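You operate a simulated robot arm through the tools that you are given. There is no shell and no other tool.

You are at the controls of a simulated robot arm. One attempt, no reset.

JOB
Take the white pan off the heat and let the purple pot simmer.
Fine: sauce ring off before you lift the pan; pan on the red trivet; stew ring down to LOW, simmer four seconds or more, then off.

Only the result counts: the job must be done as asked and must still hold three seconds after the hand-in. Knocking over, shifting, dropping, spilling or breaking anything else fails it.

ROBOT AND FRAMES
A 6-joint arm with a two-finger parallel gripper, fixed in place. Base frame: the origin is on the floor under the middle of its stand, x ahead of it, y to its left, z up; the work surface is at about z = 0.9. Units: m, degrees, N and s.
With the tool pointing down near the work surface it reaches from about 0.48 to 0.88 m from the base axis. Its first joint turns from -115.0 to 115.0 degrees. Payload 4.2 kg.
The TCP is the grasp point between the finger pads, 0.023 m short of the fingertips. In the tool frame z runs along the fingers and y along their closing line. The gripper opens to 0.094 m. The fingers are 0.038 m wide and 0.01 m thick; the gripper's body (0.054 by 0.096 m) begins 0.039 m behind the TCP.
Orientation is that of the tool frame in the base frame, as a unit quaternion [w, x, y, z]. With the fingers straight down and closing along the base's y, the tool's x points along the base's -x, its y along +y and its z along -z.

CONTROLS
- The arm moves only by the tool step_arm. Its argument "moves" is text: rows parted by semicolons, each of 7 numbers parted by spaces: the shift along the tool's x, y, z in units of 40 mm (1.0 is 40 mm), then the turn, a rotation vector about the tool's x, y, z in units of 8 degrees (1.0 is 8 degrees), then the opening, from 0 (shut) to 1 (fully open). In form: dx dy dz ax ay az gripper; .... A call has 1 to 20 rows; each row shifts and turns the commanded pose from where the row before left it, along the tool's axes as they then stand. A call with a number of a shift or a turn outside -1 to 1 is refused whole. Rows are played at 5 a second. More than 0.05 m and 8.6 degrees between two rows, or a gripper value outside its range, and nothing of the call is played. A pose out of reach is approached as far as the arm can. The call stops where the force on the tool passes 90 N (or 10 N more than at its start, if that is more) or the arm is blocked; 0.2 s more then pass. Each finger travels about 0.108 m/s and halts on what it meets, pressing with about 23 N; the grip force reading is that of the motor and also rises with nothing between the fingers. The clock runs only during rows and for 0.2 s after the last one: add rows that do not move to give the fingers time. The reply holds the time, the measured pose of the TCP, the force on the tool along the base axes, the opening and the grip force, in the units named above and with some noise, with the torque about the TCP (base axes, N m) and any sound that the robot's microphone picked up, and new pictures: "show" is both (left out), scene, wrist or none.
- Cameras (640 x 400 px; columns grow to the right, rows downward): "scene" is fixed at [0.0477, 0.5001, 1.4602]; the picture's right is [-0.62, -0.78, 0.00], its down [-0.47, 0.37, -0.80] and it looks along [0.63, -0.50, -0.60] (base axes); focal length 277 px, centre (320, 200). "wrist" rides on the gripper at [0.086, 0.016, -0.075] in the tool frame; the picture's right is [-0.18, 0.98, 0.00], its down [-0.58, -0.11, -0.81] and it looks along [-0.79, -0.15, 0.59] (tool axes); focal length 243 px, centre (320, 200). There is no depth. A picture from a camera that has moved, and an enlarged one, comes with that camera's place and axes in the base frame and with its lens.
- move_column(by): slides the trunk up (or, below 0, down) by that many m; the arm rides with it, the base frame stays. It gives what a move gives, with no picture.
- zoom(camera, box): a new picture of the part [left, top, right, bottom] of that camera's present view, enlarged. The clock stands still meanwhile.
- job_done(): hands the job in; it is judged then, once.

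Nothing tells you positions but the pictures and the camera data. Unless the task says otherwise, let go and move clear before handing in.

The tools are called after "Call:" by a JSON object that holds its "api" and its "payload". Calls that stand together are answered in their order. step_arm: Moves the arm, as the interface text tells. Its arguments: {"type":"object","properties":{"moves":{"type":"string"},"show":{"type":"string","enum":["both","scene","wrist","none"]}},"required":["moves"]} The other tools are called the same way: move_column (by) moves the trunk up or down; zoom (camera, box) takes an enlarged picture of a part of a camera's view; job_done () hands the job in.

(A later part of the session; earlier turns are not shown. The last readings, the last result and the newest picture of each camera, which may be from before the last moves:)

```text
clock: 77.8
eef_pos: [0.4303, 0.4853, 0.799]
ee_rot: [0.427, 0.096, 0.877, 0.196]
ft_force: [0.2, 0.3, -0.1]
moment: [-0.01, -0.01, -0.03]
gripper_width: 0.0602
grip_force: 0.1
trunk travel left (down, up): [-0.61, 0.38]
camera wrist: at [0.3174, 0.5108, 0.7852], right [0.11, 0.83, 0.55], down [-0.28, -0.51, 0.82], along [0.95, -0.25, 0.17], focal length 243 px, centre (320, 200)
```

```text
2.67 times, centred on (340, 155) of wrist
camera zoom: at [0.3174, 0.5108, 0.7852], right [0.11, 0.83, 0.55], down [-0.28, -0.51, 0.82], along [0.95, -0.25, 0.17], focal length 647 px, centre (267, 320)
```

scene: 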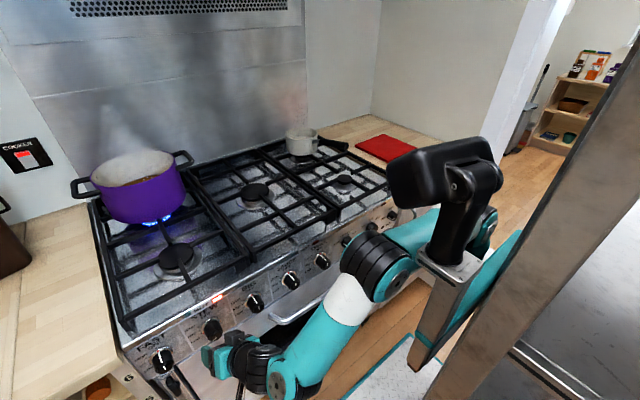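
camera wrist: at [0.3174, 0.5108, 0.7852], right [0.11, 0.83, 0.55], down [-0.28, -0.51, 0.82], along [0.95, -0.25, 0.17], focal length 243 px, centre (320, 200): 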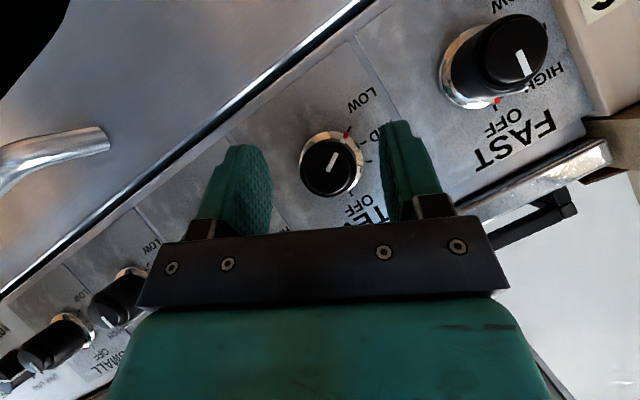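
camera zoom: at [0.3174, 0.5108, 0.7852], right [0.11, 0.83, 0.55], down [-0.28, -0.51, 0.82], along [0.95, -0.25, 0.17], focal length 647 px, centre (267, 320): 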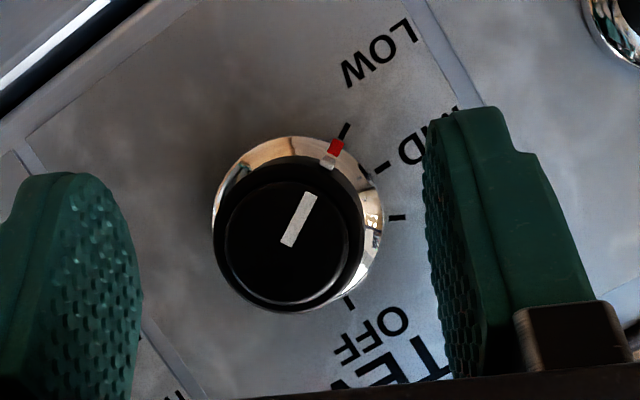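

Good alignment at 25° with the trunk lowered. I'll do a dry run of the full swing here, just short of the knob.

Call:
{"api": "step_arm", "payload": {"moves": "0 0 0 -0.6555 0 0.836 0.64; 0 0 0 -0.6555 0 0.836 0.64; 0 0 0 -0.6555 0 0.836 0.64; 0 0 0 -0.6555 0 0.836 0.64; 0 0 0 -0.6555 0 0.836 0.64; 0 0 0 -0.6555 0 0.836 0.64; 0 0 0 -0.6555 0 0.836 0.64; 0 0 0 -0.6555 0 0.836 0.64; 0 0 0 -0.6555 0 0.836 0.64; 0 0 0 -0.6555 0 0.836 0.64; 0 0 0 -0.6555 0 0.836 0.64; 0 0 0 0 0 0 0.64"}}

```text
clock: 80.4
eef_pos: [0.4436, 0.5082, 0.7943]
ee_rot: [0.223, 0.377, 0.458, 0.773]
ft_force: [0.2, -1.1, 0.6]
moment: [0.03, 0.02, -0.01]
gripper_width: 0.0601
grip_force: 0.2
out of reach, approached as far as the arm can: row 10, 11
trunk travel left (down, up): [-0.61, 0.38]
camera wrist: at [0.3307, 0.5204, 0.8189], right [0.11, -0.6, 0.79], down [-0.28, -0.78, -0.56], along [0.95, -0.16, -0.26], focal length 243 px, centre (320, 200)
```

scene: 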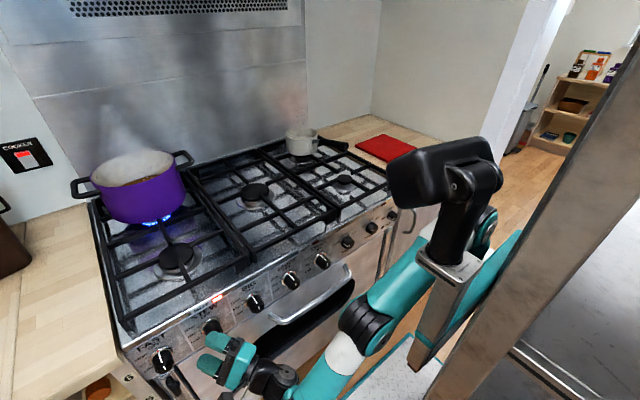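
wrist: 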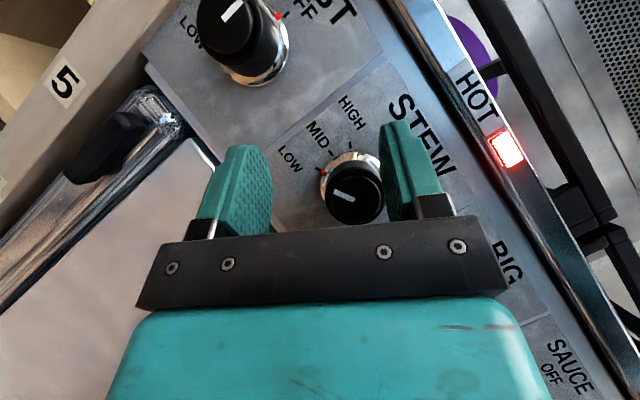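

The dry run was fine up to about 101°. So I'll do a 76° sweep first (25° to 101°) and then a short 44° finishing grip, which keeps the pass through HIGH brief. Returning to 25° now.

Call:
{"api": "step_arm", "payload": {"moves": "0.298 0 -0.38 0.6555 0 -0.836 0.64; 0 0 0 0.6555 0 -0.836 0.64; 0 0 0 0.6555 0 -0.836 0.64; 0 0 0 0.6555 0 -0.836 0.64; 0 0 0 0.6555 0 -0.836 0.64; 0 0 0 0.6555 0 -0.836 0.64; 0 0 0 0.6555 0 -0.836 0.64; 0 0 0 0.6555 0 -0.836 0.64; 0 0 0 0.6555 0 -0.836 0.64; 0 0 0 0.6555 0 -0.836 0.64; 0 0 0 0.6555 0 -0.836 0.64; -0.37 -0.444 -0.097 0 0 0 0.64; 0 0 0 0 0 0 0.64"}}

Call:
{"api": "zoom", "payload": {"camera": "wrist", "box": [220, 80, 460, 230]}}

```text
clock: 83.2
eef_pos: [0.4312, 0.4876, 0.8009]
ee_rot: [0.427, 0.097, 0.878, 0.195]
ft_force: [-0.6, -0.1, -0.2]
moment: [0.0, 0.03, -0.04]
gripper_width: 0.06
grip_force: 0.1
trunk travel left (down, up): [-0.61, 0.38]
camera wrist: at [0.3176, 0.5118, 0.7866], right [0.11, 0.83, 0.55], down [-0.28, -0.5, 0.82], along [0.95, -0.25, 0.17], focal length 243 px, centre (320, 200)
```

scene: 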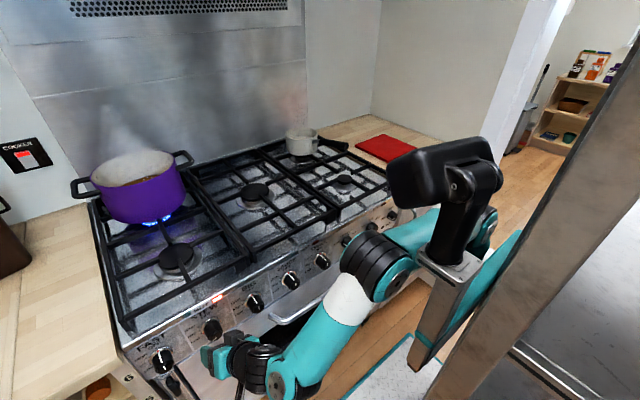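
wrist: 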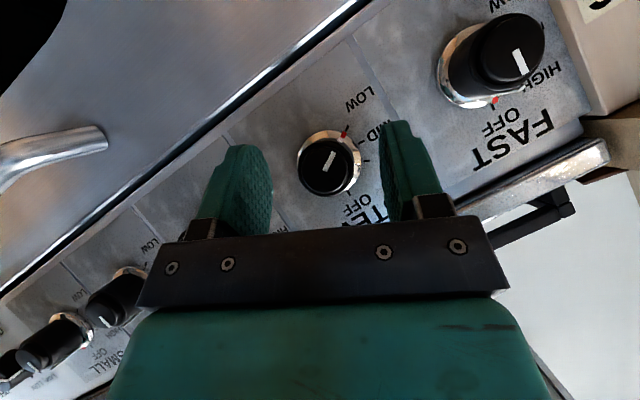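

```text
2.67 times, centred on (340, 155) of wrist
camera zoom: at [0.3176, 0.5118, 0.7866], right [0.11, 0.83, 0.55], down [-0.28, -0.5, 0.82], along [0.95, -0.25, 0.17], focal length 647 px, centre (267, 320)
```

zoom: 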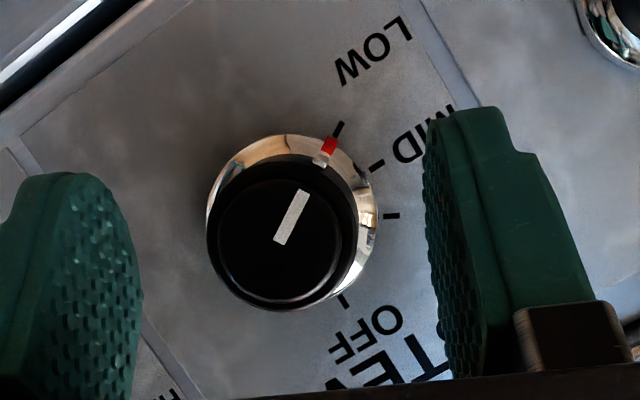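

Call:
{"api": "step_arm", "payload": {"moves": "-0.239 -0.025 0.32 0 0 0 0.64; -0.239 -0.025 0.32 0 0 0 0.64; 0 0 0 0 0 0 0.64", "show": "wrist"}}

```text
clock: 84.0
eef_pos: [0.4623, 0.4864, 0.7994]
ee_rot: [0.427, 0.096, 0.877, 0.196]
ft_force: [0.3, -0.1, -0.3]
moment: [0.01, 0.01, 0.0]
gripper_width: 0.0602
grip_force: 0.0
trunk travel left (down, up): [-0.61, 0.38]
camera wrist: at [0.3495, 0.511, 0.7855], right [0.11, 0.83, 0.55], down [-0.28, -0.51, 0.82], along [0.95, -0.25, 0.17], focal length 243 px, centre (320, 200)
```

wrist: 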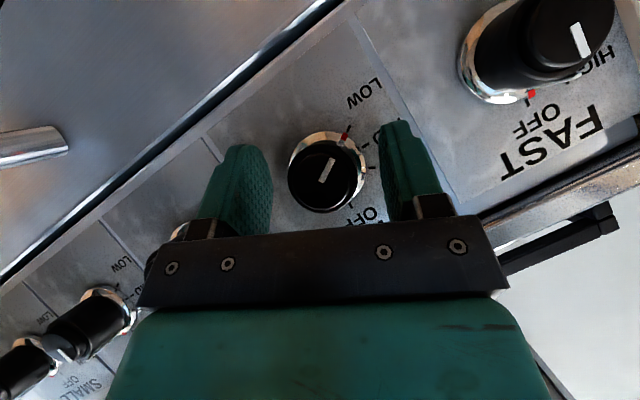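

Centred on the knob with no reach warning. I'll close and sweep 76.5° clockwise.

Call:
{"api": "step_arm", "payload": {"moves": "0 0 0 0 0 0 0; 0 0 0 0 0 0 0; 0 0 0 0 0 0 0; 0 0 0 -0.6555 0 0.836 0; 0 0 0 -0.6555 0 0.836 0; 0 0 0 -0.6555 0 0.836 0; 0 0 0 -0.6555 0 0.836 0; 0 0 0 -0.6555 0 0.836 0; 0 0 0 -0.6555 0 0.836 0; 0 0 0 -0.6555 0 0.836 0; 0 0 0 -0.6555 0 0.836 0; 0 0 0 -0.6555 0 0.836 0", "show": "both"}}

```text
clock: 86.6
eef_pos: [0.4625, 0.4857, 0.8005]
ee_rot: [0.275, 0.34, 0.566, 0.699]
ft_force: [11.6, 25.2, 9.8]
moment: [-0.01, -0.26, 0.53]
gripper_width: 0.0384
grip_force: 45.2
trunk travel left (down, up): [-0.61, 0.38]
camera wrist: at [0.3489, 0.5051, 0.8198], right [0.11, -0.35, 0.93], down [-0.28, -0.91, -0.31], along [0.95, -0.22, -0.2], focal length 243 px, centre (320, 200)
```

scene: 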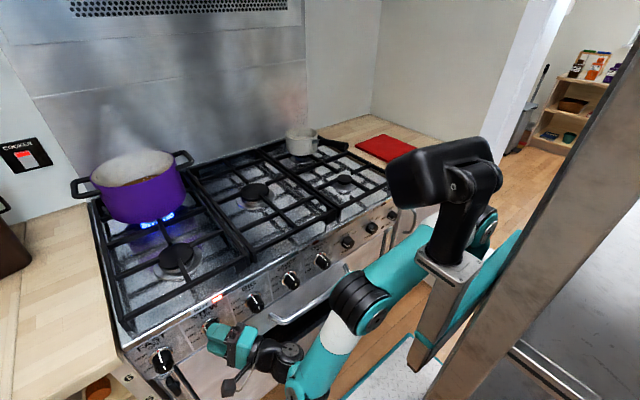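
wrist: 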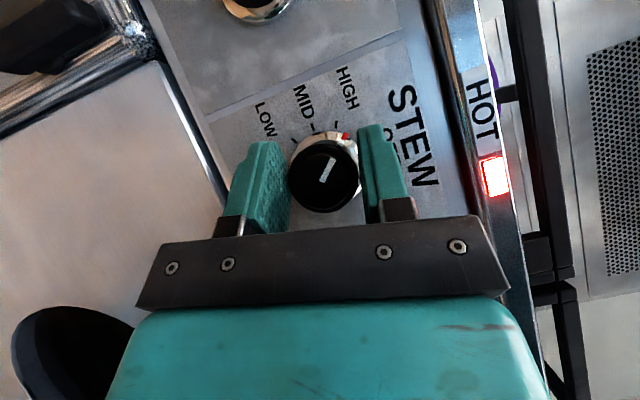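

The knob is now near 44° and the flame is still on. I'll quickly regrasp 45° back and turn the final 43.5° to OFF.

Call:
{"api": "step_arm", "payload": {"moves": "0 0 0 0 0 0 0.64; 0 0 0 0 0 0 0.64; 0 0 0 0.578 0 -0.738 0.64; 0 0 0 0.578 0 -0.738 0.64; 0 0 0 0.578 0 -0.738 0.64; 0 0 0 0.578 0 -0.738 0.64; 0 0 0 0.578 0 -0.738 0.64; 0 0 0 0.578 0 -0.738 0.64; 0 0 0 0 0 0 0; 0 0 0 0 0 0 0; 0 0 0 -0.559 0 0.713 0; 0 0 0 -0.559 0 0.713 0; 0 0 0 -0.559 0 0.713 0; 0 0 0 -0.559 0 0.713 0; 0 0 0 -0.559 0 0.713 0; 0 0 0 -0.559 0 0.713 0; 0 0 0 0 0 0 0"}}

Call:
{"api": "zoom", "payload": {"camera": "wrist", "box": [220, 80, 460, 230]}}

Call:
{"api": "zoom", "payload": {"camera": "scene", "box": [80, 140, 240, 240]}}

```text
clock: 90.2
eef_pos: [0.4623, 0.4862, 0.7999]
ee_rot: [0.28, 0.336, 0.576, 0.691]
ft_force: [8.1, 16.6, 17.2]
moment: [-0.03, -0.39, 0.68]
gripper_width: 0.0383
grip_force: 44.9
trunk travel left (down, up): [-0.61, 0.38]
camera wrist: at [0.349, 0.505, 0.8191], right [0.11, -0.32, 0.94], down [-0.28, -0.92, -0.28], along [0.95, -0.23, -0.19], focal length 243 px, centre (320, 200)
```

scene: 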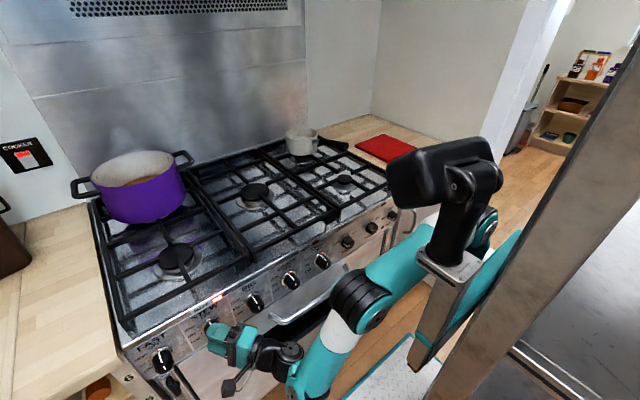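
wrist: 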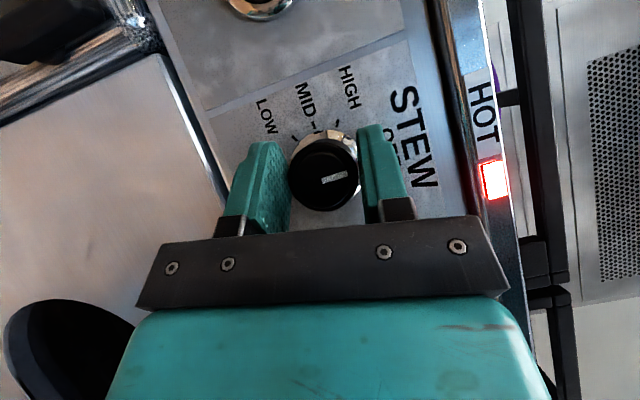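

```text
2.67 times, centred on (340, 155) of wrist
camera zoom: at [0.349, 0.505, 0.8191], right [0.11, -0.32, 0.94], down [-0.28, -0.92, -0.28], along [0.95, -0.23, -0.19], focal length 647 px, centre (267, 320)
```

zoom: 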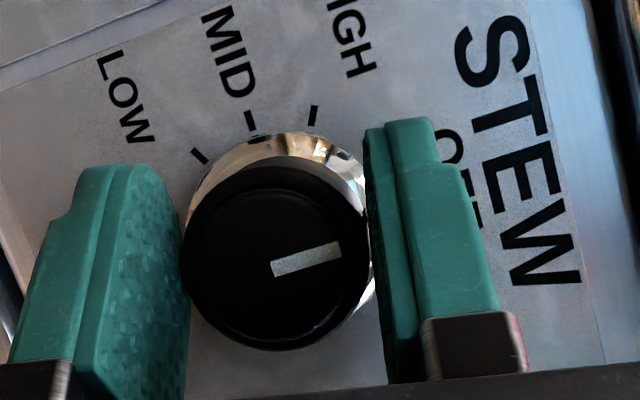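

```text
4.00 times, centred on (160, 190) of scene
camera zoom: at [0.0477, 0.5001, 1.4602], right [-0.62, -0.78, 0.0], down [-0.47, 0.37, -0.8], along [0.63, -0.5, -0.6], focal length 1108 px, centre (960, 240)
```

zoom: 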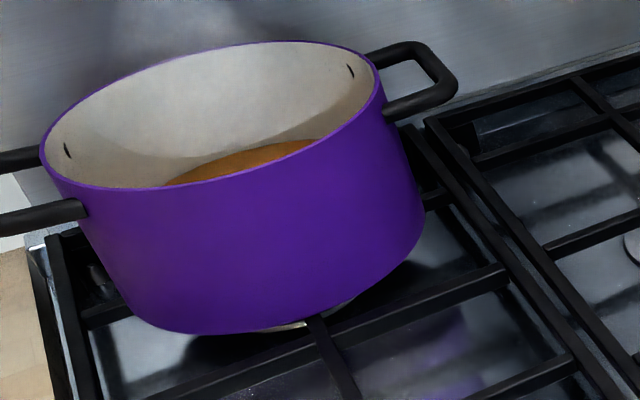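

The stew flame is out. I'll release, back off and verify the pointer.

Call:
{"api": "step_arm", "payload": {"moves": "0 0 0 0 0 0 0.64; 0 0 0 0 0 0 0.64; 0.347 0 -0.443 0 0 0 0.64; 0.347 0 -0.443 0 0 0 0.64; 0 0 0 0.578 0 -0.738 0.64; 0 0 0 0.578 0 -0.738 0.64; 0 0 0 0.578 0 -0.738 0.64; 0 0 0 0.578 0 -0.738 0.64; 0 0 0 0.578 0 -0.738 0.64; 0 0 0 0.578 0 -0.738 0.64; 0 0 0 0.578 0 -0.738 0.64; 0 0 0 0.578 0 -0.738 0.64; 0 0 0 0 0 0 0.64"}}

Call:
{"api": "zoom", "payload": {"camera": "wrist", "box": [220, 80, 460, 230]}}

Call:
{"api": "zoom", "payload": {"camera": "scene", "box": [130, 270, 290, 370]}}

```text
clock: 93.0
eef_pos: [0.4167, 0.4811, 0.7881]
ee_rot: [0.412, 0.146, 0.847, 0.303]
ft_force: [0.4, 0.0, 0.4]
moment: [0.0, -0.04, -0.01]
gripper_width: 0.0602
grip_force: 0.1
trunk travel left (down, up): [-0.61, 0.38]
camera wrist: at [0.3038, 0.5088, 0.7814], right [0.11, 0.67, 0.73], down [-0.28, -0.69, 0.67], along [0.95, -0.28, 0.11], focal length 243 px, centre (320, 200)
```

scene: 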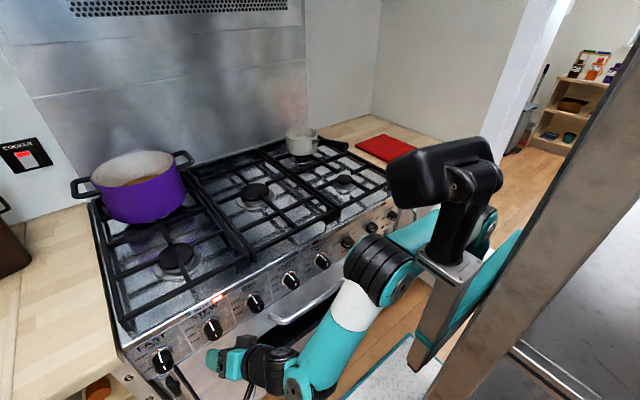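
wrist: 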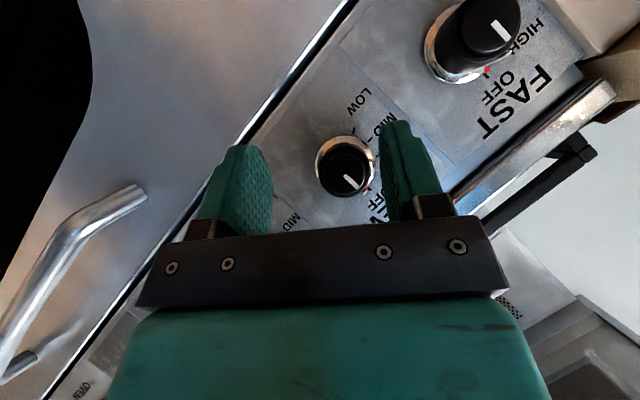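

```text
2.67 times, centred on (340, 155) of wrist
camera zoom: at [0.3038, 0.5088, 0.7814], right [0.11, 0.67, 0.73], down [-0.28, -0.69, 0.67], along [0.95, -0.28, 0.11], focal length 647 px, centre (267, 320)
```

zoom: 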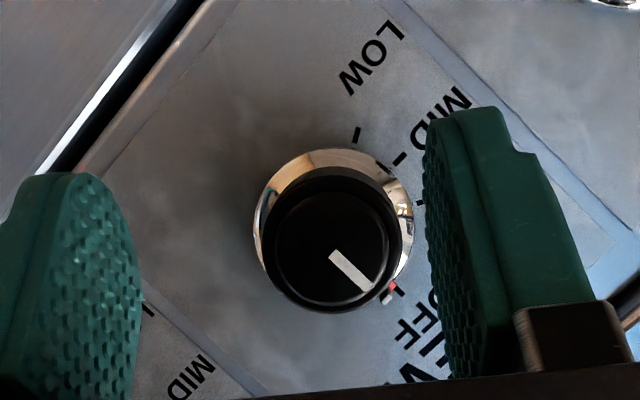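

```text
4.00 times, centred on (210, 320) of scene
camera zoom: at [0.0477, 0.5001, 1.4602], right [-0.62, -0.78, 0.0], down [-0.47, 0.37, -0.8], along [0.63, -0.5, -0.6], focal length 1108 px, centre (760, -280)
```

zoom: 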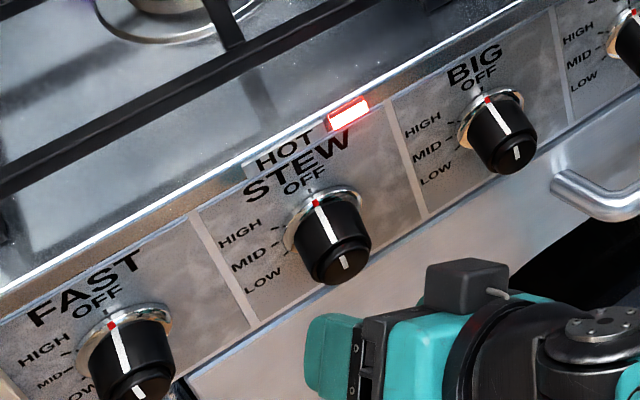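

STEW is at OFF, matching the other OFF knobs. Next is the pan. I'll un-swing the tool, raise the trunk so everything clears the hob, and then point the tool down.

Call:
{"api": "step_arm", "payload": {"moves": "0.6 0 -0.765 0 0 0 0.64; 0 0 0 0.6 0 -0.765 0.64; 0 0 0 0.6 0 -0.765 0.64; 0 0 0 0.6 0 -0.765 0.64; 0 0 0 0.6 0 -0.765 0.64; 0 0 0 0.6 0 -0.765 0.64; 0 0 0 0 0 0 0.64", "show": "none"}}

Call:
{"api": "move_column", "payload": {"by": 0.3}}

Call:
{"api": "step_arm", "payload": {"moves": "0 0 0 0 0 0 0.64"}}

```text
clock: 94.6
eef_pos: [0.3772, 0.4836, 0.798]
ee_rot: [0.437, 0.006, 0.899, 0.011]
ft_force: [0.5, -0.4, 0.8]
moment: [0.0, -0.01, -0.01]
gripper_width: 0.0601
grip_force: 0.1
trunk travel left (down, up): [-0.61, 0.38]
```

```text
clock: 97.6
eef_pos: [0.3779, 0.4839, 1.0985]
ee_rot: [0.438, 0.007, 0.899, 0.009]
ft_force: [-0.5, -0.3, 1.1]
moment: [0.03, 0.0, 0.02]
gripper_width: 0.0603
grip_force: 0.0
trunk travel left (down, up): [-0.91, 0.08]
```

```text
clock: 98.0
eef_pos: [0.3795, 0.4847, 1.0978]
ee_rot: [0.438, 0.007, 0.899, 0.01]
ft_force: [0.8, -0.7, -0.1]
moment: [-0.01, 0.01, 0.0]
gripper_width: 0.0601
grip_force: 0.1
trunk travel left (down, up): [-0.91, 0.08]
camera wrist: at [0.2655, 0.502, 1.0761], right [0.11, 0.98, 0.17], down [-0.28, -0.13, 0.95], along [0.95, -0.16, 0.26], focal length 243 px, centre (320, 200)
```

scene: 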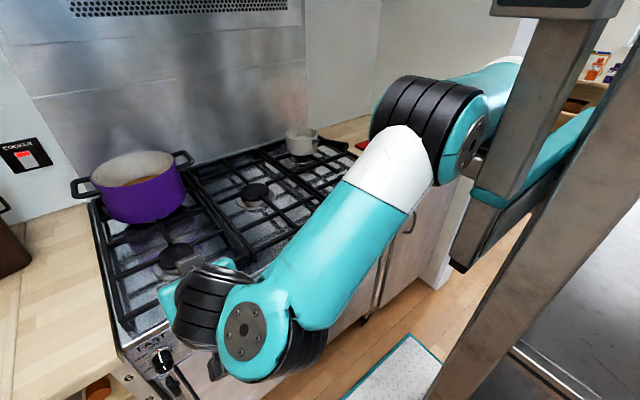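
wrist: 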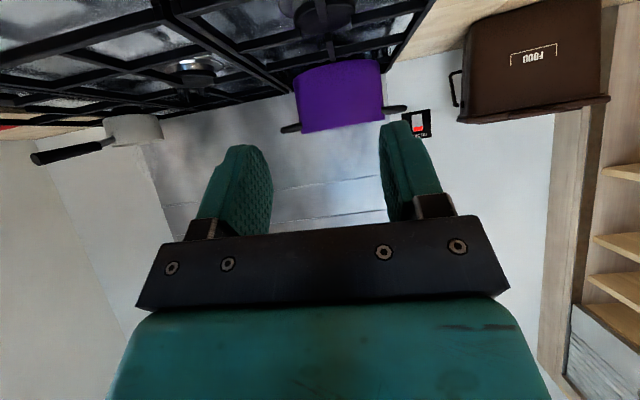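

Clear of the hob. I'll move up and across towards the middle, then pitch the tool to point straight down.

Call:
{"api": "step_arm", "payload": {"moves": "-0.439 -0.875 0.053 0 0 0 0.64; -0.439 -0.875 0.053 0 0 0 0.64; -0.439 -0.875 0.053 0 0 0 0.64; -0.439 -0.875 0.053 0 0 0 0.64; -0.439 -0.875 0.053 0 0 0 0.64; -0.439 -0.875 0.053 0 0 0 0.64; -0.439 -0.875 0.053 0 0 0 0.64; -0.439 -0.875 0.053 0 0 0 0.64; 0 0 0 0 1 0 0.64; 0 0 0 0 1 0 0.64; 0 0 0 0 1 0 0.64; 0 0 0 0 1 0 0.64; 0 0 0 0 1 0 0.64; 0 0 0 0 1 0 0.64; 0 0 0 0 0.5 0 0.64; 0 0 0 0 0 0 0.64"}}

```text
clock: 98.8
eef_pos: [0.4112, 0.3066, 1.036]
ee_rot: [0.44, -0.064, 0.889, -0.113]
ft_force: [-0.6, 1.5, 0.1]
moment: [-0.05, 0.0, -0.08]
gripper_width: 0.0601
grip_force: 0.0
trunk travel left (down, up): [-0.91, 0.08]
stopped in row 4: the arm was blocked; the commanded pose is now the measured one
camera wrist: at [0.2979, 0.3161, 1.0085], right [0.1, 0.99, -0.11], down [-0.29, 0.13, 0.95], along [0.95, -0.06, 0.3], focal length 243 px, centre (320, 200)
```

scene: 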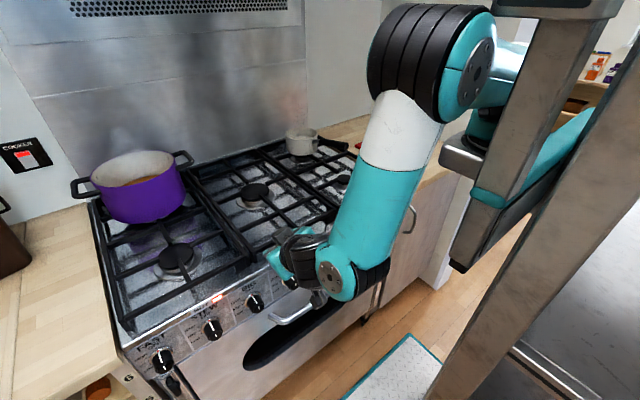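
wrist: 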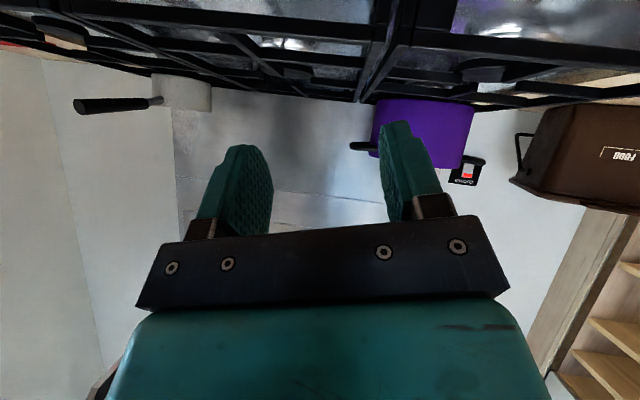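

The arm hit a fold limit mid-move. I'm clear of everything, so I'll level the tool and pitch it down here, where the wrist moves outward.

Call:
{"api": "step_arm", "payload": {"moves": "0 0 0 -0.54 0 0.689 0.64; 0 0 0 -0.54 0 0.689 0.64; 0 0 -0.3 0 1 0 0.64; 0 0 -0.3 0 1 0 0.64; 0 0 -0.3 0 1 0 0.64; 0 0 -0.3 0 1 0 0.64; 0 0 0 0 0 0 0.64"}}

```text
clock: 99.8
eef_pos: [0.3745, 0.2718, 0.977]
ee_rot: [0.34, -0.06, 0.936, -0.063]
ft_force: [-1.1, 6.5, 1.7]
moment: [-0.29, -0.01, -0.34]
gripper_width: 0.0597
grip_force: 0.1
trunk travel left (down, up): [-0.91, 0.08]
stopped in row 4: the arm was blocked; the commanded pose is now the measured one
camera wrist: at [0.2586, 0.2804, 0.9748], right [0.07, 1.0, -0.04], down [-0.07, 0.05, 1.0], along [0.99, -0.07, 0.07], focal length 243 px, centre (320, 200)
```

scene: 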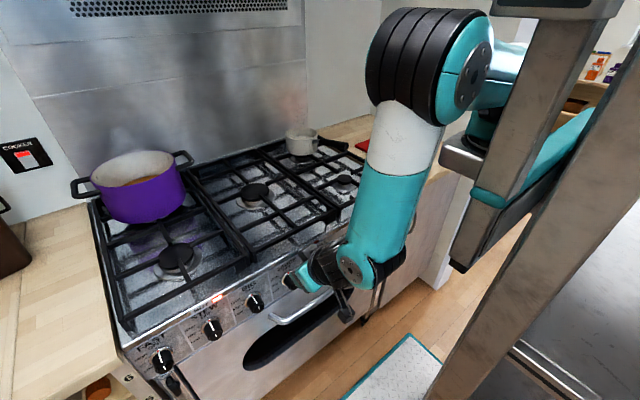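
wrist: 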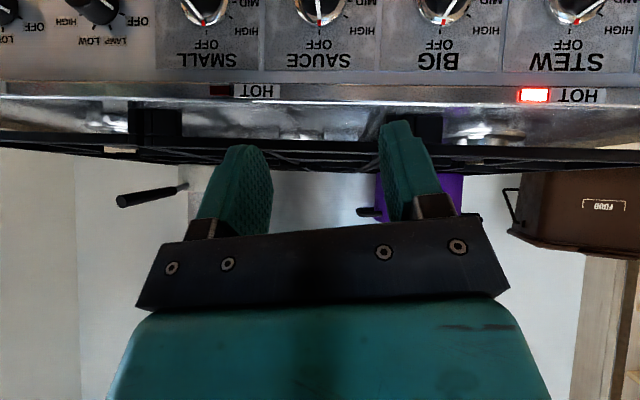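

I was still too close in. I'll move outward and up over the hob's front edge, reversing the path that worked earlier, before pitching.

Call:
{"api": "step_arm", "payload": {"moves": "-0.925 -0.142 0.056 0 0 0 0.64; -0.925 -0.142 0.056 0 0 0 0.64; -0.925 -0.142 0.056 0 0 0 0.64; -0.925 -0.142 0.056 0 0 0 0.64; 0 0 0 0 0 0 0.64"}}

```text
clock: 100.5
eef_pos: [0.3783, 0.2466, 0.9725]
ee_rot: [0.333, -0.17, 0.921, -0.11]
ft_force: [0.1, -4.5, -0.6]
moment: [0.21, 0.01, 0.2]
gripper_width: 0.0602
grip_force: 0.0
trunk travel left (down, up): [-0.91, 0.08]
stopped in row 3: the arm was blocked; the commanded pose is now the measured one
camera wrist: at [0.2626, 0.2361, 0.974], right [-0.1, 0.97, -0.2], down [-0.08, 0.2, 0.98], along [0.99, 0.12, 0.06], focal length 243 px, centre (320, 200)
```

scene: 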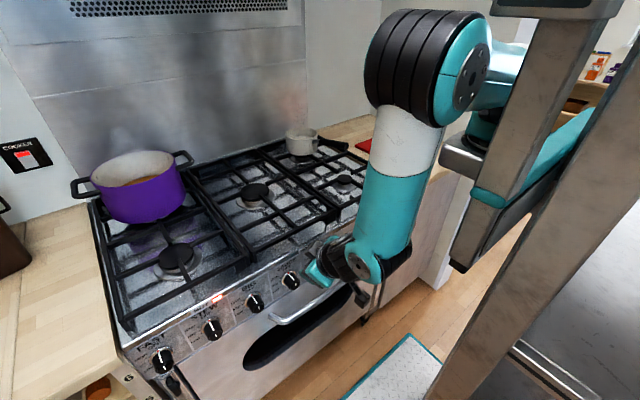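
wrist: 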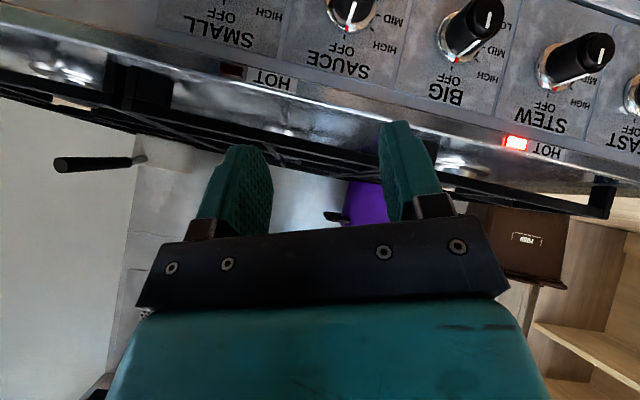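

The arm still seems to be catching on its own structure. I'll move the hand down into the region that worked before, at about z=0.88, to unfold the elbow.

Call:
{"api": "step_arm", "payload": {"moves": "0.336 0.326 0.492 0 0 0 0.64; 0.336 0.326 0.492 0 0 0 0.64; 0.336 0.326 0.492 0 0 0 0.64; 0 0 0 0 0 0 0.64"}}

```text
clock: 101.5
eef_pos: [0.3767, 0.2681, 0.8935]
ee_rot: [0.335, -0.169, 0.921, -0.103]
ft_force: [-0.5, -0.6, -0.4]
moment: [0.01, -0.01, -0.02]
gripper_width: 0.06
grip_force: 0.1
trunk travel left (down, up): [-0.91, 0.08]
camera wrist: at [0.2612, 0.2577, 0.894], right [-0.11, 0.98, -0.19], down [-0.08, 0.18, 0.98], along [0.99, 0.12, 0.06], focal length 243 px, centre (320, 200)
```

scene: 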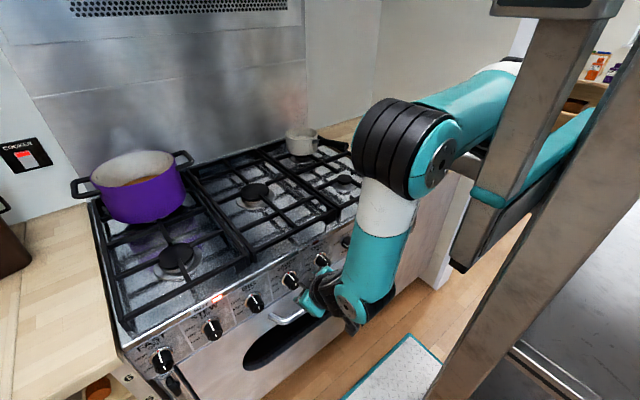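
wrist: 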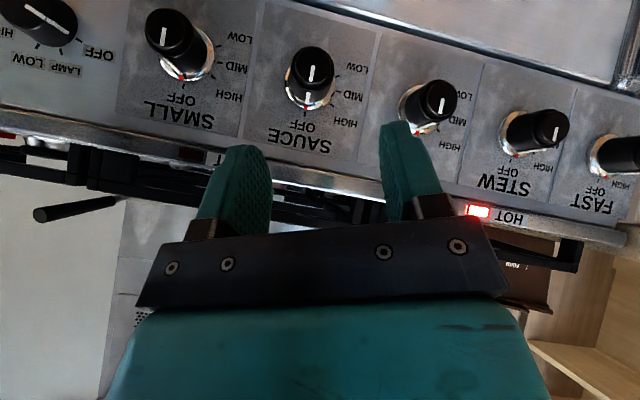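

It moved freely. I'll restore the known orientation (52° pitch, no roll), then go out and up over the edge along the earlier path.

Call:
{"api": "step_arm", "payload": {"moves": "0 0 0 -0.067 -0.372 0.713 0.64; 0 0 0 -0.067 -0.372 0.713 0.64; 0 0 0 -0.067 -0.372 0.713 0.64; 0 0 0 -0.067 -0.372 0.713 0.64; 0 0 0 0 0 0 0.64", "show": "none"}}

Call:
{"api": "move_column", "payload": {"by": 0.04}}

```text
clock: 102.7
eef_pos: [0.3833, 0.2681, 0.8958]
ee_rot: [0.439, 0.009, 0.899, -0.001]
ft_force: [-0.2, -0.1, 0.6]
moment: [-0.01, 0.03, 0.0]
gripper_width: 0.0602
grip_force: 0.1
trunk travel left (down, up): [-0.91, 0.08]
```

```text
clock: 103.5
eef_pos: [0.3843, 0.2688, 0.9354]
ee_rot: [0.437, 0.009, 0.899, -0.002]
ft_force: [0.3, 0.2, -0.2]
moment: [0.02, 0.0, 0.01]
gripper_width: 0.06
grip_force: 0.0
trunk travel left (down, up): [-0.95, 0.04]
```

Call:
{"api": "step_arm", "payload": {"moves": "-0.832 -0.035 0.154 0 0 0 0.64; -0.832 -0.035 0.154 0 0 0 0.64; -0.832 -0.035 0.154 0 0 0 0.64; -0.832 -0.035 0.154 0 0 0 0.64; -0.832 -0.035 0.154 0 0 0 0.64; 0 0 0 0 0 0 0.64"}}

```text
clock: 105.0
eef_pos: [0.5051, 0.26, 1.0462]
ee_rot: [0.438, 0.0, 0.899, 0.0]
ft_force: [-0.1, 0.2, 0.1]
moment: [-0.02, -0.01, -0.01]
gripper_width: 0.0601
grip_force: 0.1
trunk travel left (down, up): [-0.95, 0.04]
camera wrist: at [0.3925, 0.277, 1.0241], right [0.11, 0.98, 0.15], down [-0.28, -0.11, 0.95], along [0.95, -0.15, 0.26], focal length 243 px, centre (320, 200)
```

scene: 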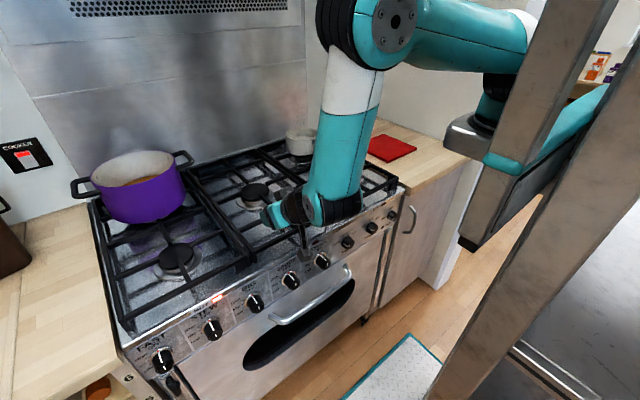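
wrist: 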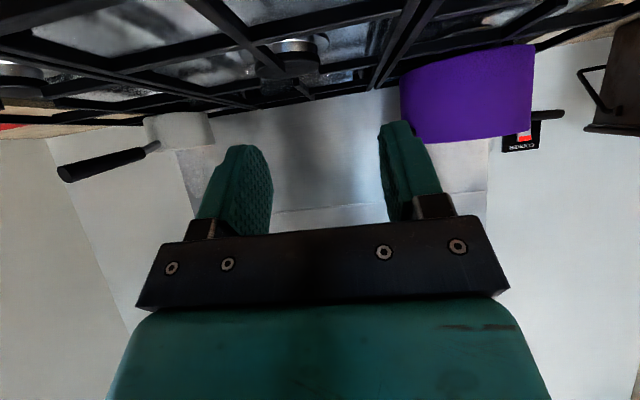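

Over the hob edge, same as the earlier good pose. Now pitching to straight down and rising.

Call:
{"api": "step_arm", "payload": {"moves": "0 0 0 0 1 0 0.64; 0 0 0 0 1 0 0.64; 0 0 0 0 1 0 0.64; 0 0 0 0 1 0 0.64; 0 0 0 0 1 0 0.64; 0 0 0 0 1 0 0.64; 0 0 0 0 0.5 0 0.64; 0 0 -0.8 0 0 0 0.64; 0 0 -0.8 0 0 0 0.64; 0 0 -0.8 0 0 0 0.64; 0 0 0 0 0 0 0.64"}}

```text
clock: 107.3
eef_pos: [0.5052, 0.2617, 1.1416]
ee_rot: [-0.002, 0.0, 1.0, 0.0]
ft_force: [-0.8, 0.1, -0.6]
moment: [-0.01, 0.03, 0.02]
gripper_width: 0.0601
grip_force: 0.0
trunk travel left (down, up): [-0.95, 0.04]
camera wrist: at [0.4179, 0.2786, 1.2159], right [0.18, 0.98, 0.0], down [0.58, -0.11, 0.81], along [0.79, -0.15, -0.59], focal length 243 px, centre (320, 200)
```

scene: 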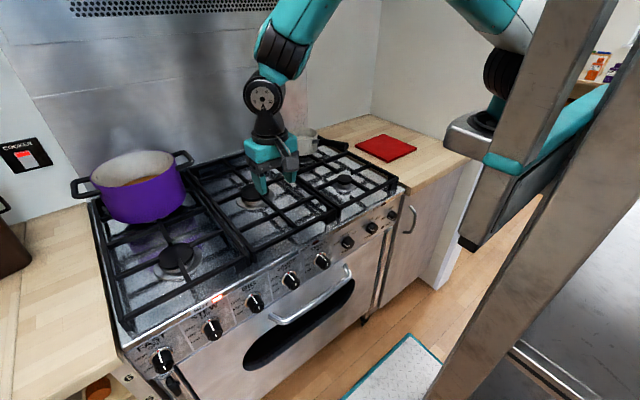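
wrist: 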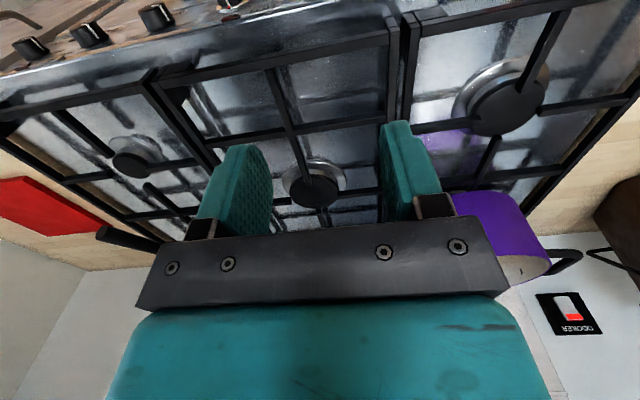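

Tool is straight down and clear. I'll rise a little and sweep right, to just in front of the pan.

Call:
{"api": "step_arm", "payload": {"moves": "0 0 -0.9 0 0 0 0.64; 0 0 -0.9 0 0 0 0.64; -0.25 -0.9 0 0 0 0 0.64; -0.25 -0.9 0 0 0 0 0.64; -0.25 -0.9 0 0 0 0 0.64; -0.25 -0.9 0 0 0 0 0.64; -0.25 -0.9 0 0 0 0 0.64; -0.25 -0.9 0 0 0 0 0.64; -0.25 -0.9 0 0 0 0 0.64; -0.25 -0.9 0 0 0 0 0.64; 0 0 0 0 0 0 0.64", "show": "none"}}

Call:
{"api": "move_column", "payload": {"by": -0.14}}

Call:
{"api": "step_arm", "payload": {"moves": "0 0 0 0 0 0 0.64"}}

```text
clock: 109.8
eef_pos: [0.5849, -0.0278, 1.2127]
ee_rot: [0.0, 0.0, 1.0, 0.001]
ft_force: [0.1, 0.5, 0.4]
moment: [-0.03, 0.02, -0.03]
gripper_width: 0.0601
grip_force: 0.1
trunk travel left (down, up): [-0.95, 0.04]
```

```text
clock: 111.4
eef_pos: [0.5846, -0.0267, 1.0732]
ee_rot: [0.0, 0.0, 1.0, 0.0]
ft_force: [0.0, 0.1, 0.3]
moment: [0.0, 0.0, 0.02]
gripper_width: 0.0603
grip_force: 0.1
trunk travel left (down, up): [-0.81, 0.18]
```

```text
clock: 111.8
eef_pos: [0.5842, -0.0269, 1.0736]
ee_rot: [0.0, 0.0, 1.0, 0.001]
ft_force: [-0.4, 0.6, -0.3]
moment: [0.02, 0.02, -0.02]
gripper_width: 0.06
grip_force: 0.1
trunk travel left (down, up): [-0.81, 0.18]
camera wrist: at [0.4973, -0.0093, 1.1469], right [0.18, 0.98, 0.0], down [0.58, -0.11, 0.81], along [0.79, -0.15, -0.59], focal length 243 px, centre (320, 200)
```

scene: 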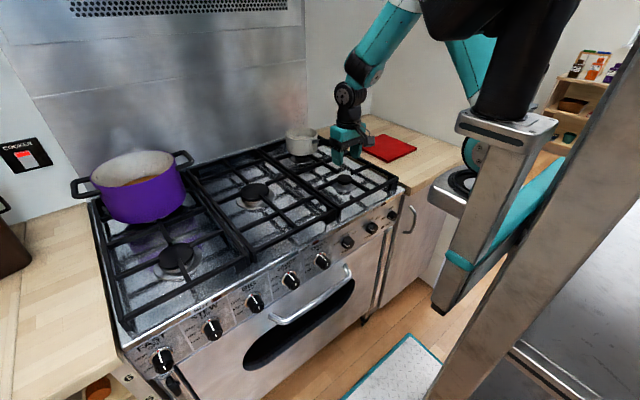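
wrist: 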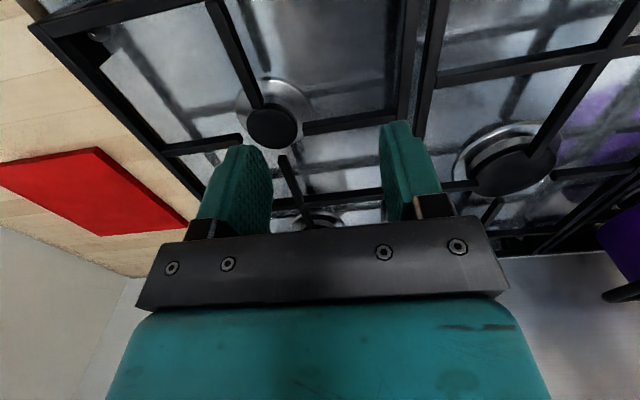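

Near the pan now. I'll raise the hand a bit and centre over the handle's line, so the wrist camera can see the handle between the fingers.

Call:
{"api": "step_arm", "payload": {"moves": "0 -0.6 -1 0 0 0 1; 0 -0.6 -1 0 0 0 1; 0 -0.6 -1 0 0 0 1; 0 -0.4 -0.3 0 0 0 1; 0 0 0 0 0 0 1"}}

Call:
{"api": "zoom", "payload": {"camera": "wrist", "box": [220, 100, 420, 225]}}

Call:
{"api": "zoom", "payload": {"camera": "scene", "box": [260, 110, 420, 210]}}

```text
clock: 113.0
eef_pos: [0.5821, -0.1143, 1.2069]
ee_rot: [0.0, -0.001, 1.0, 0.001]
ft_force: [-1.2, -0.2, -0.1]
moment: [-0.01, 0.01, -0.02]
gripper_width: 0.0937
grip_force: 0.0
trunk travel left (down, up): [-0.81, 0.18]
camera wrist: at [0.4949, -0.0971, 1.2805], right [0.18, 0.98, 0.0], down [0.58, -0.11, 0.81], along [0.79, -0.15, -0.59], focal length 243 px, centre (320, 200)
```

scene: 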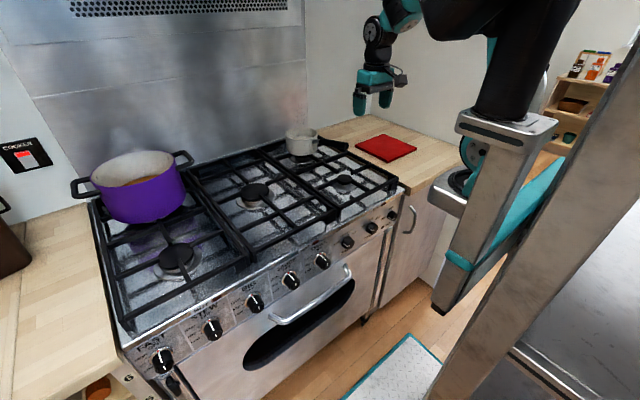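
wrist: 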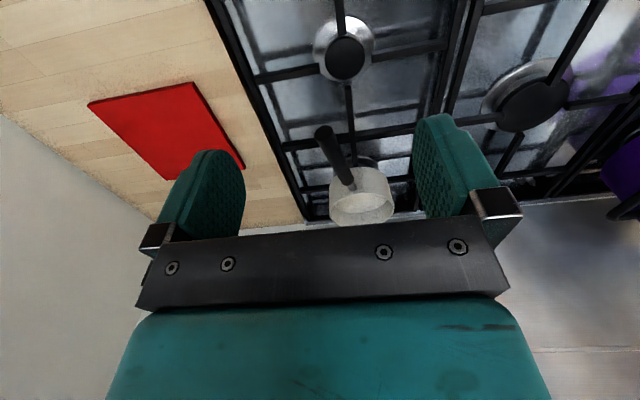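

```text
3.20 times, centred on (320, 162) of wrist
camera zoom: at [0.4949, -0.0971, 1.2805], right [0.18, 0.98, 0.0], down [0.58, -0.11, 0.81], along [0.79, -0.15, -0.59], focal length 776 px, centre (320, 320)
```

zoom: 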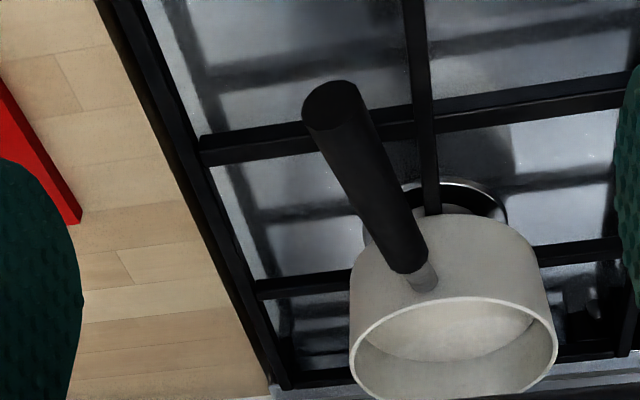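

```text
4.00 times, centred on (340, 160) of scene
camera zoom: at [0.0477, 0.5001, 1.4602], right [-0.62, -0.78, 0.0], down [-0.47, 0.37, -0.8], along [0.63, -0.5, -0.6], focal length 1108 px, centre (240, 360)
```

zoom: 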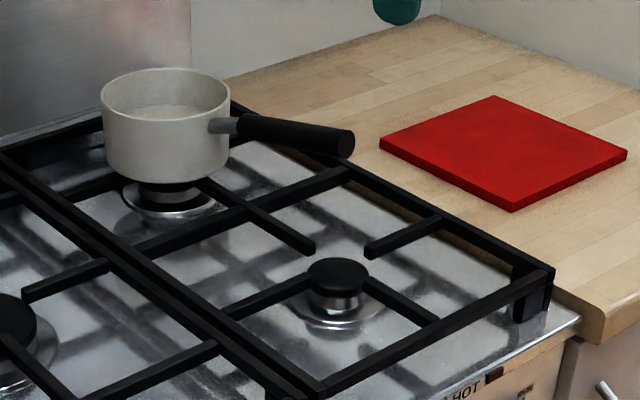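

I can now triangulate the handle well. It runs from about (0.823, −0.110, 1.006) near the pan to (0.692, −0.129, 1.029) at its end, and the pan centre is about (0.90, −0.095). I'll yaw 8.5° to square up with it and move above the near-root grip point at (0.80, −0.113).

Call:
{"api": "step_arm", "payload": {"moves": "0 0 0 0 0 -0.528 1; 0 0 0 0 0 -0.528 1; -0.77 -0.11 0.382 0 0 0 1; -0.77 -0.11 0.382 0 0 0 1; -0.77 -0.11 0.382 0 0 0 1; -0.77 -0.11 0.382 0 0 0 1; -0.77 -0.11 0.382 0 0 0 1; -0.77 -0.11 0.382 0 0 0 1; -0.77 -0.11 0.382 0 0 0 1; 0 0 0 0 0 0 1"}}

Call:
{"api": "zoom", "payload": {"camera": "wrist", "box": [200, 60, 440, 230]}}

Call:
{"api": "zoom", "payload": {"camera": "scene", "box": [260, 90, 420, 190]}}

```text
clock: 115.2
eef_pos: [0.8028, -0.1137, 1.0972]
ee_rot: [0.0, -0.074, 0.997, 0.001]
ft_force: [-0.5, -0.9, -0.3]
moment: [0.02, -0.01, 0.02]
gripper_width: 0.0938
grip_force: 0.0
trunk travel left (down, up): [-0.81, 0.18]
camera wrist: at [0.7135, -0.1093, 1.1716], right [0.04, 1.0, 0.0], down [0.59, -0.02, 0.81], along [0.81, -0.03, -0.59], focal length 243 px, centre (320, 200)
```

scene: 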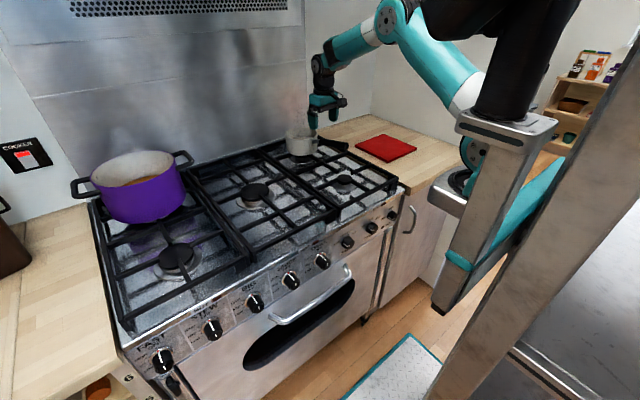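
wrist: 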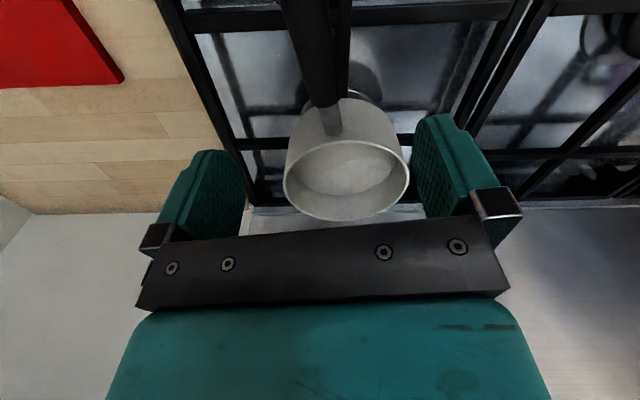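

```text
2.35 times, centred on (320, 145) of wrist
camera zoom: at [0.7135, -0.1093, 1.1716], right [0.04, 1.0, 0.0], down [0.59, -0.02, 0.81], along [0.81, -0.03, -0.59], focal length 571 px, centre (320, 329)
```

zoom: 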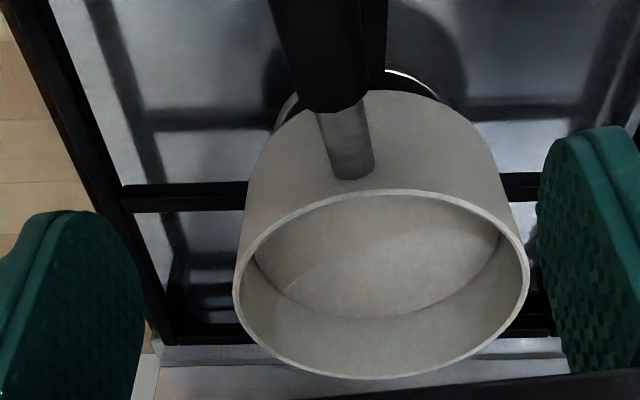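

```text
4.00 times, centred on (340, 140) of scene
camera zoom: at [0.0477, 0.5001, 1.4602], right [-0.62, -0.78, 0.0], down [-0.47, 0.37, -0.8], along [0.63, -0.5, -0.6], focal length 1108 px, centre (240, 440)
```

zoom: 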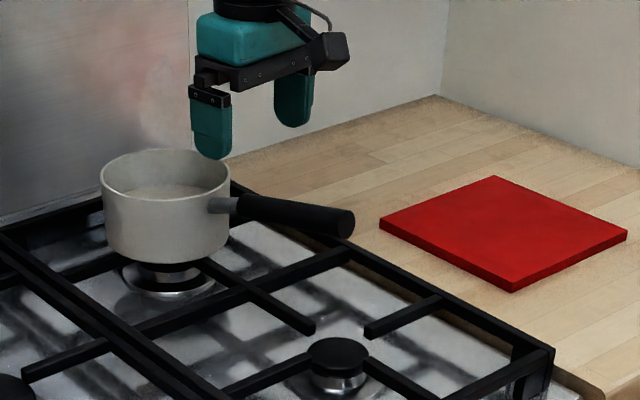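

Call:
{"api": "zoom", "payload": {"camera": "wrist", "box": [260, 0, 380, 75]}}

```text
5.33 times, centred on (320, 38) of wrist
camera zoom: at [0.7135, -0.1093, 1.1716], right [0.04, 1.0, 0.0], down [0.59, -0.02, 0.81], along [0.81, -0.03, -0.59], focal length 1294 px, centre (320, 1067)
```

zoom: 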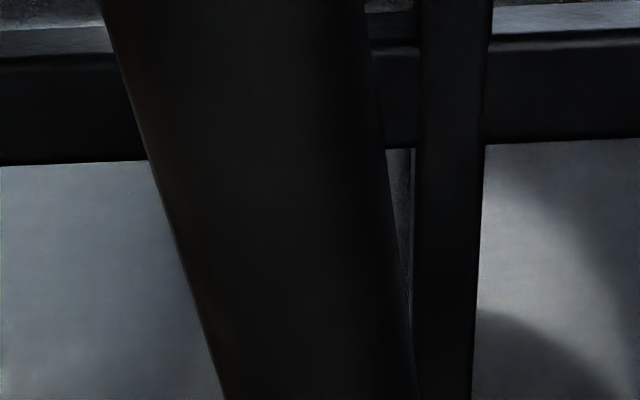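

Handle centreline at the grip point is about (0.804, −0.111, 1.010), with a diameter near 24 mm. I'll lower straight down with the fingers open either side, stopping with the palm just clear of the handle.

Call:
{"api": "step_arm", "payload": {"moves": "-0.04 0.067 0.6 0 0 0 1; 0 0 0.6 0 0 0 1; 0 0 0.6 0 0 0 1; 0 0 0.4 0 0 0 1; 0 0 0.25 0 0 0 1; 0 0 0 0 0 0 1"}}

Call:
{"api": "zoom", "payload": {"camera": "scene", "box": [260, 100, 380, 175]}}

Call:
{"api": "zoom", "payload": {"camera": "wrist", "box": [200, 60, 440, 230]}}

```text
clock: 116.6
eef_pos: [0.8027, -0.112, 0.9994]
ee_rot: [0.0, -0.073, 0.997, 0.001]
ft_force: [0.2, 0.1, -0.6]
moment: [0.03, -0.01, 0.02]
gripper_width: 0.0937
grip_force: 0.0
trunk travel left (down, up): [-0.81, 0.18]
camera wrist: at [0.7145, -0.1071, 1.0736], right [0.04, 1.0, 0.0], down [0.59, -0.02, 0.81], along [0.81, -0.03, -0.59], focal length 243 px, centre (320, 200)
```

scene: 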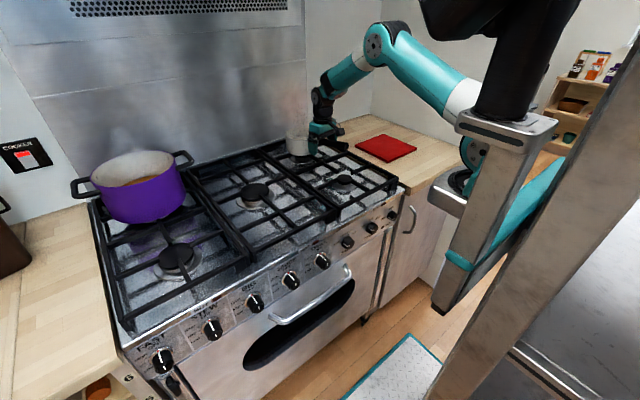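
wrist: 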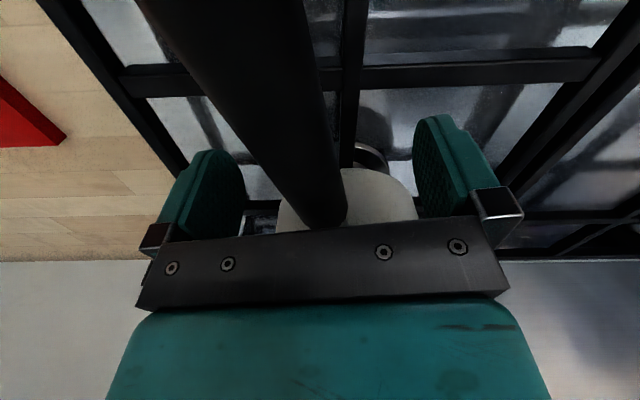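

```text
5.33 times, centred on (320, 138) of scene
camera zoom: at [0.0477, 0.5001, 1.4602], right [-0.62, -0.78, 0.0], down [-0.47, 0.37, -0.8], along [0.63, -0.5, -0.6], focal length 1478 px, centre (320, 533)
```

zoom: 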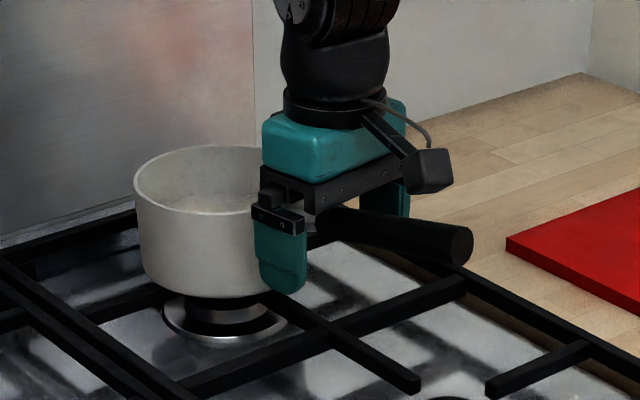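

```text
2.35 times, centred on (320, 145) of wrist
camera zoom: at [0.7145, -0.1071, 1.0736], right [0.04, 1.0, 0.0], down [0.59, -0.02, 0.81], along [0.81, -0.03, -0.59], focal length 571 px, centre (320, 329)
```

zoom: 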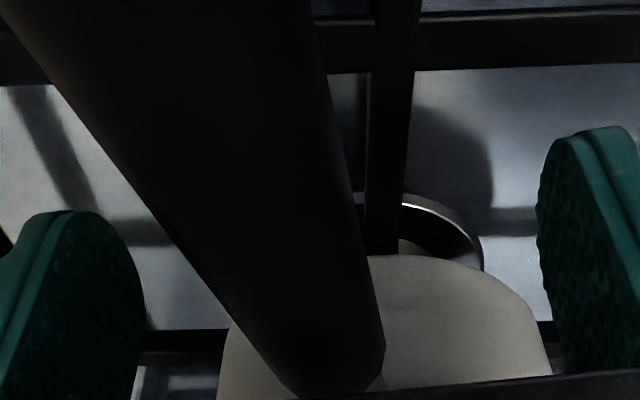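

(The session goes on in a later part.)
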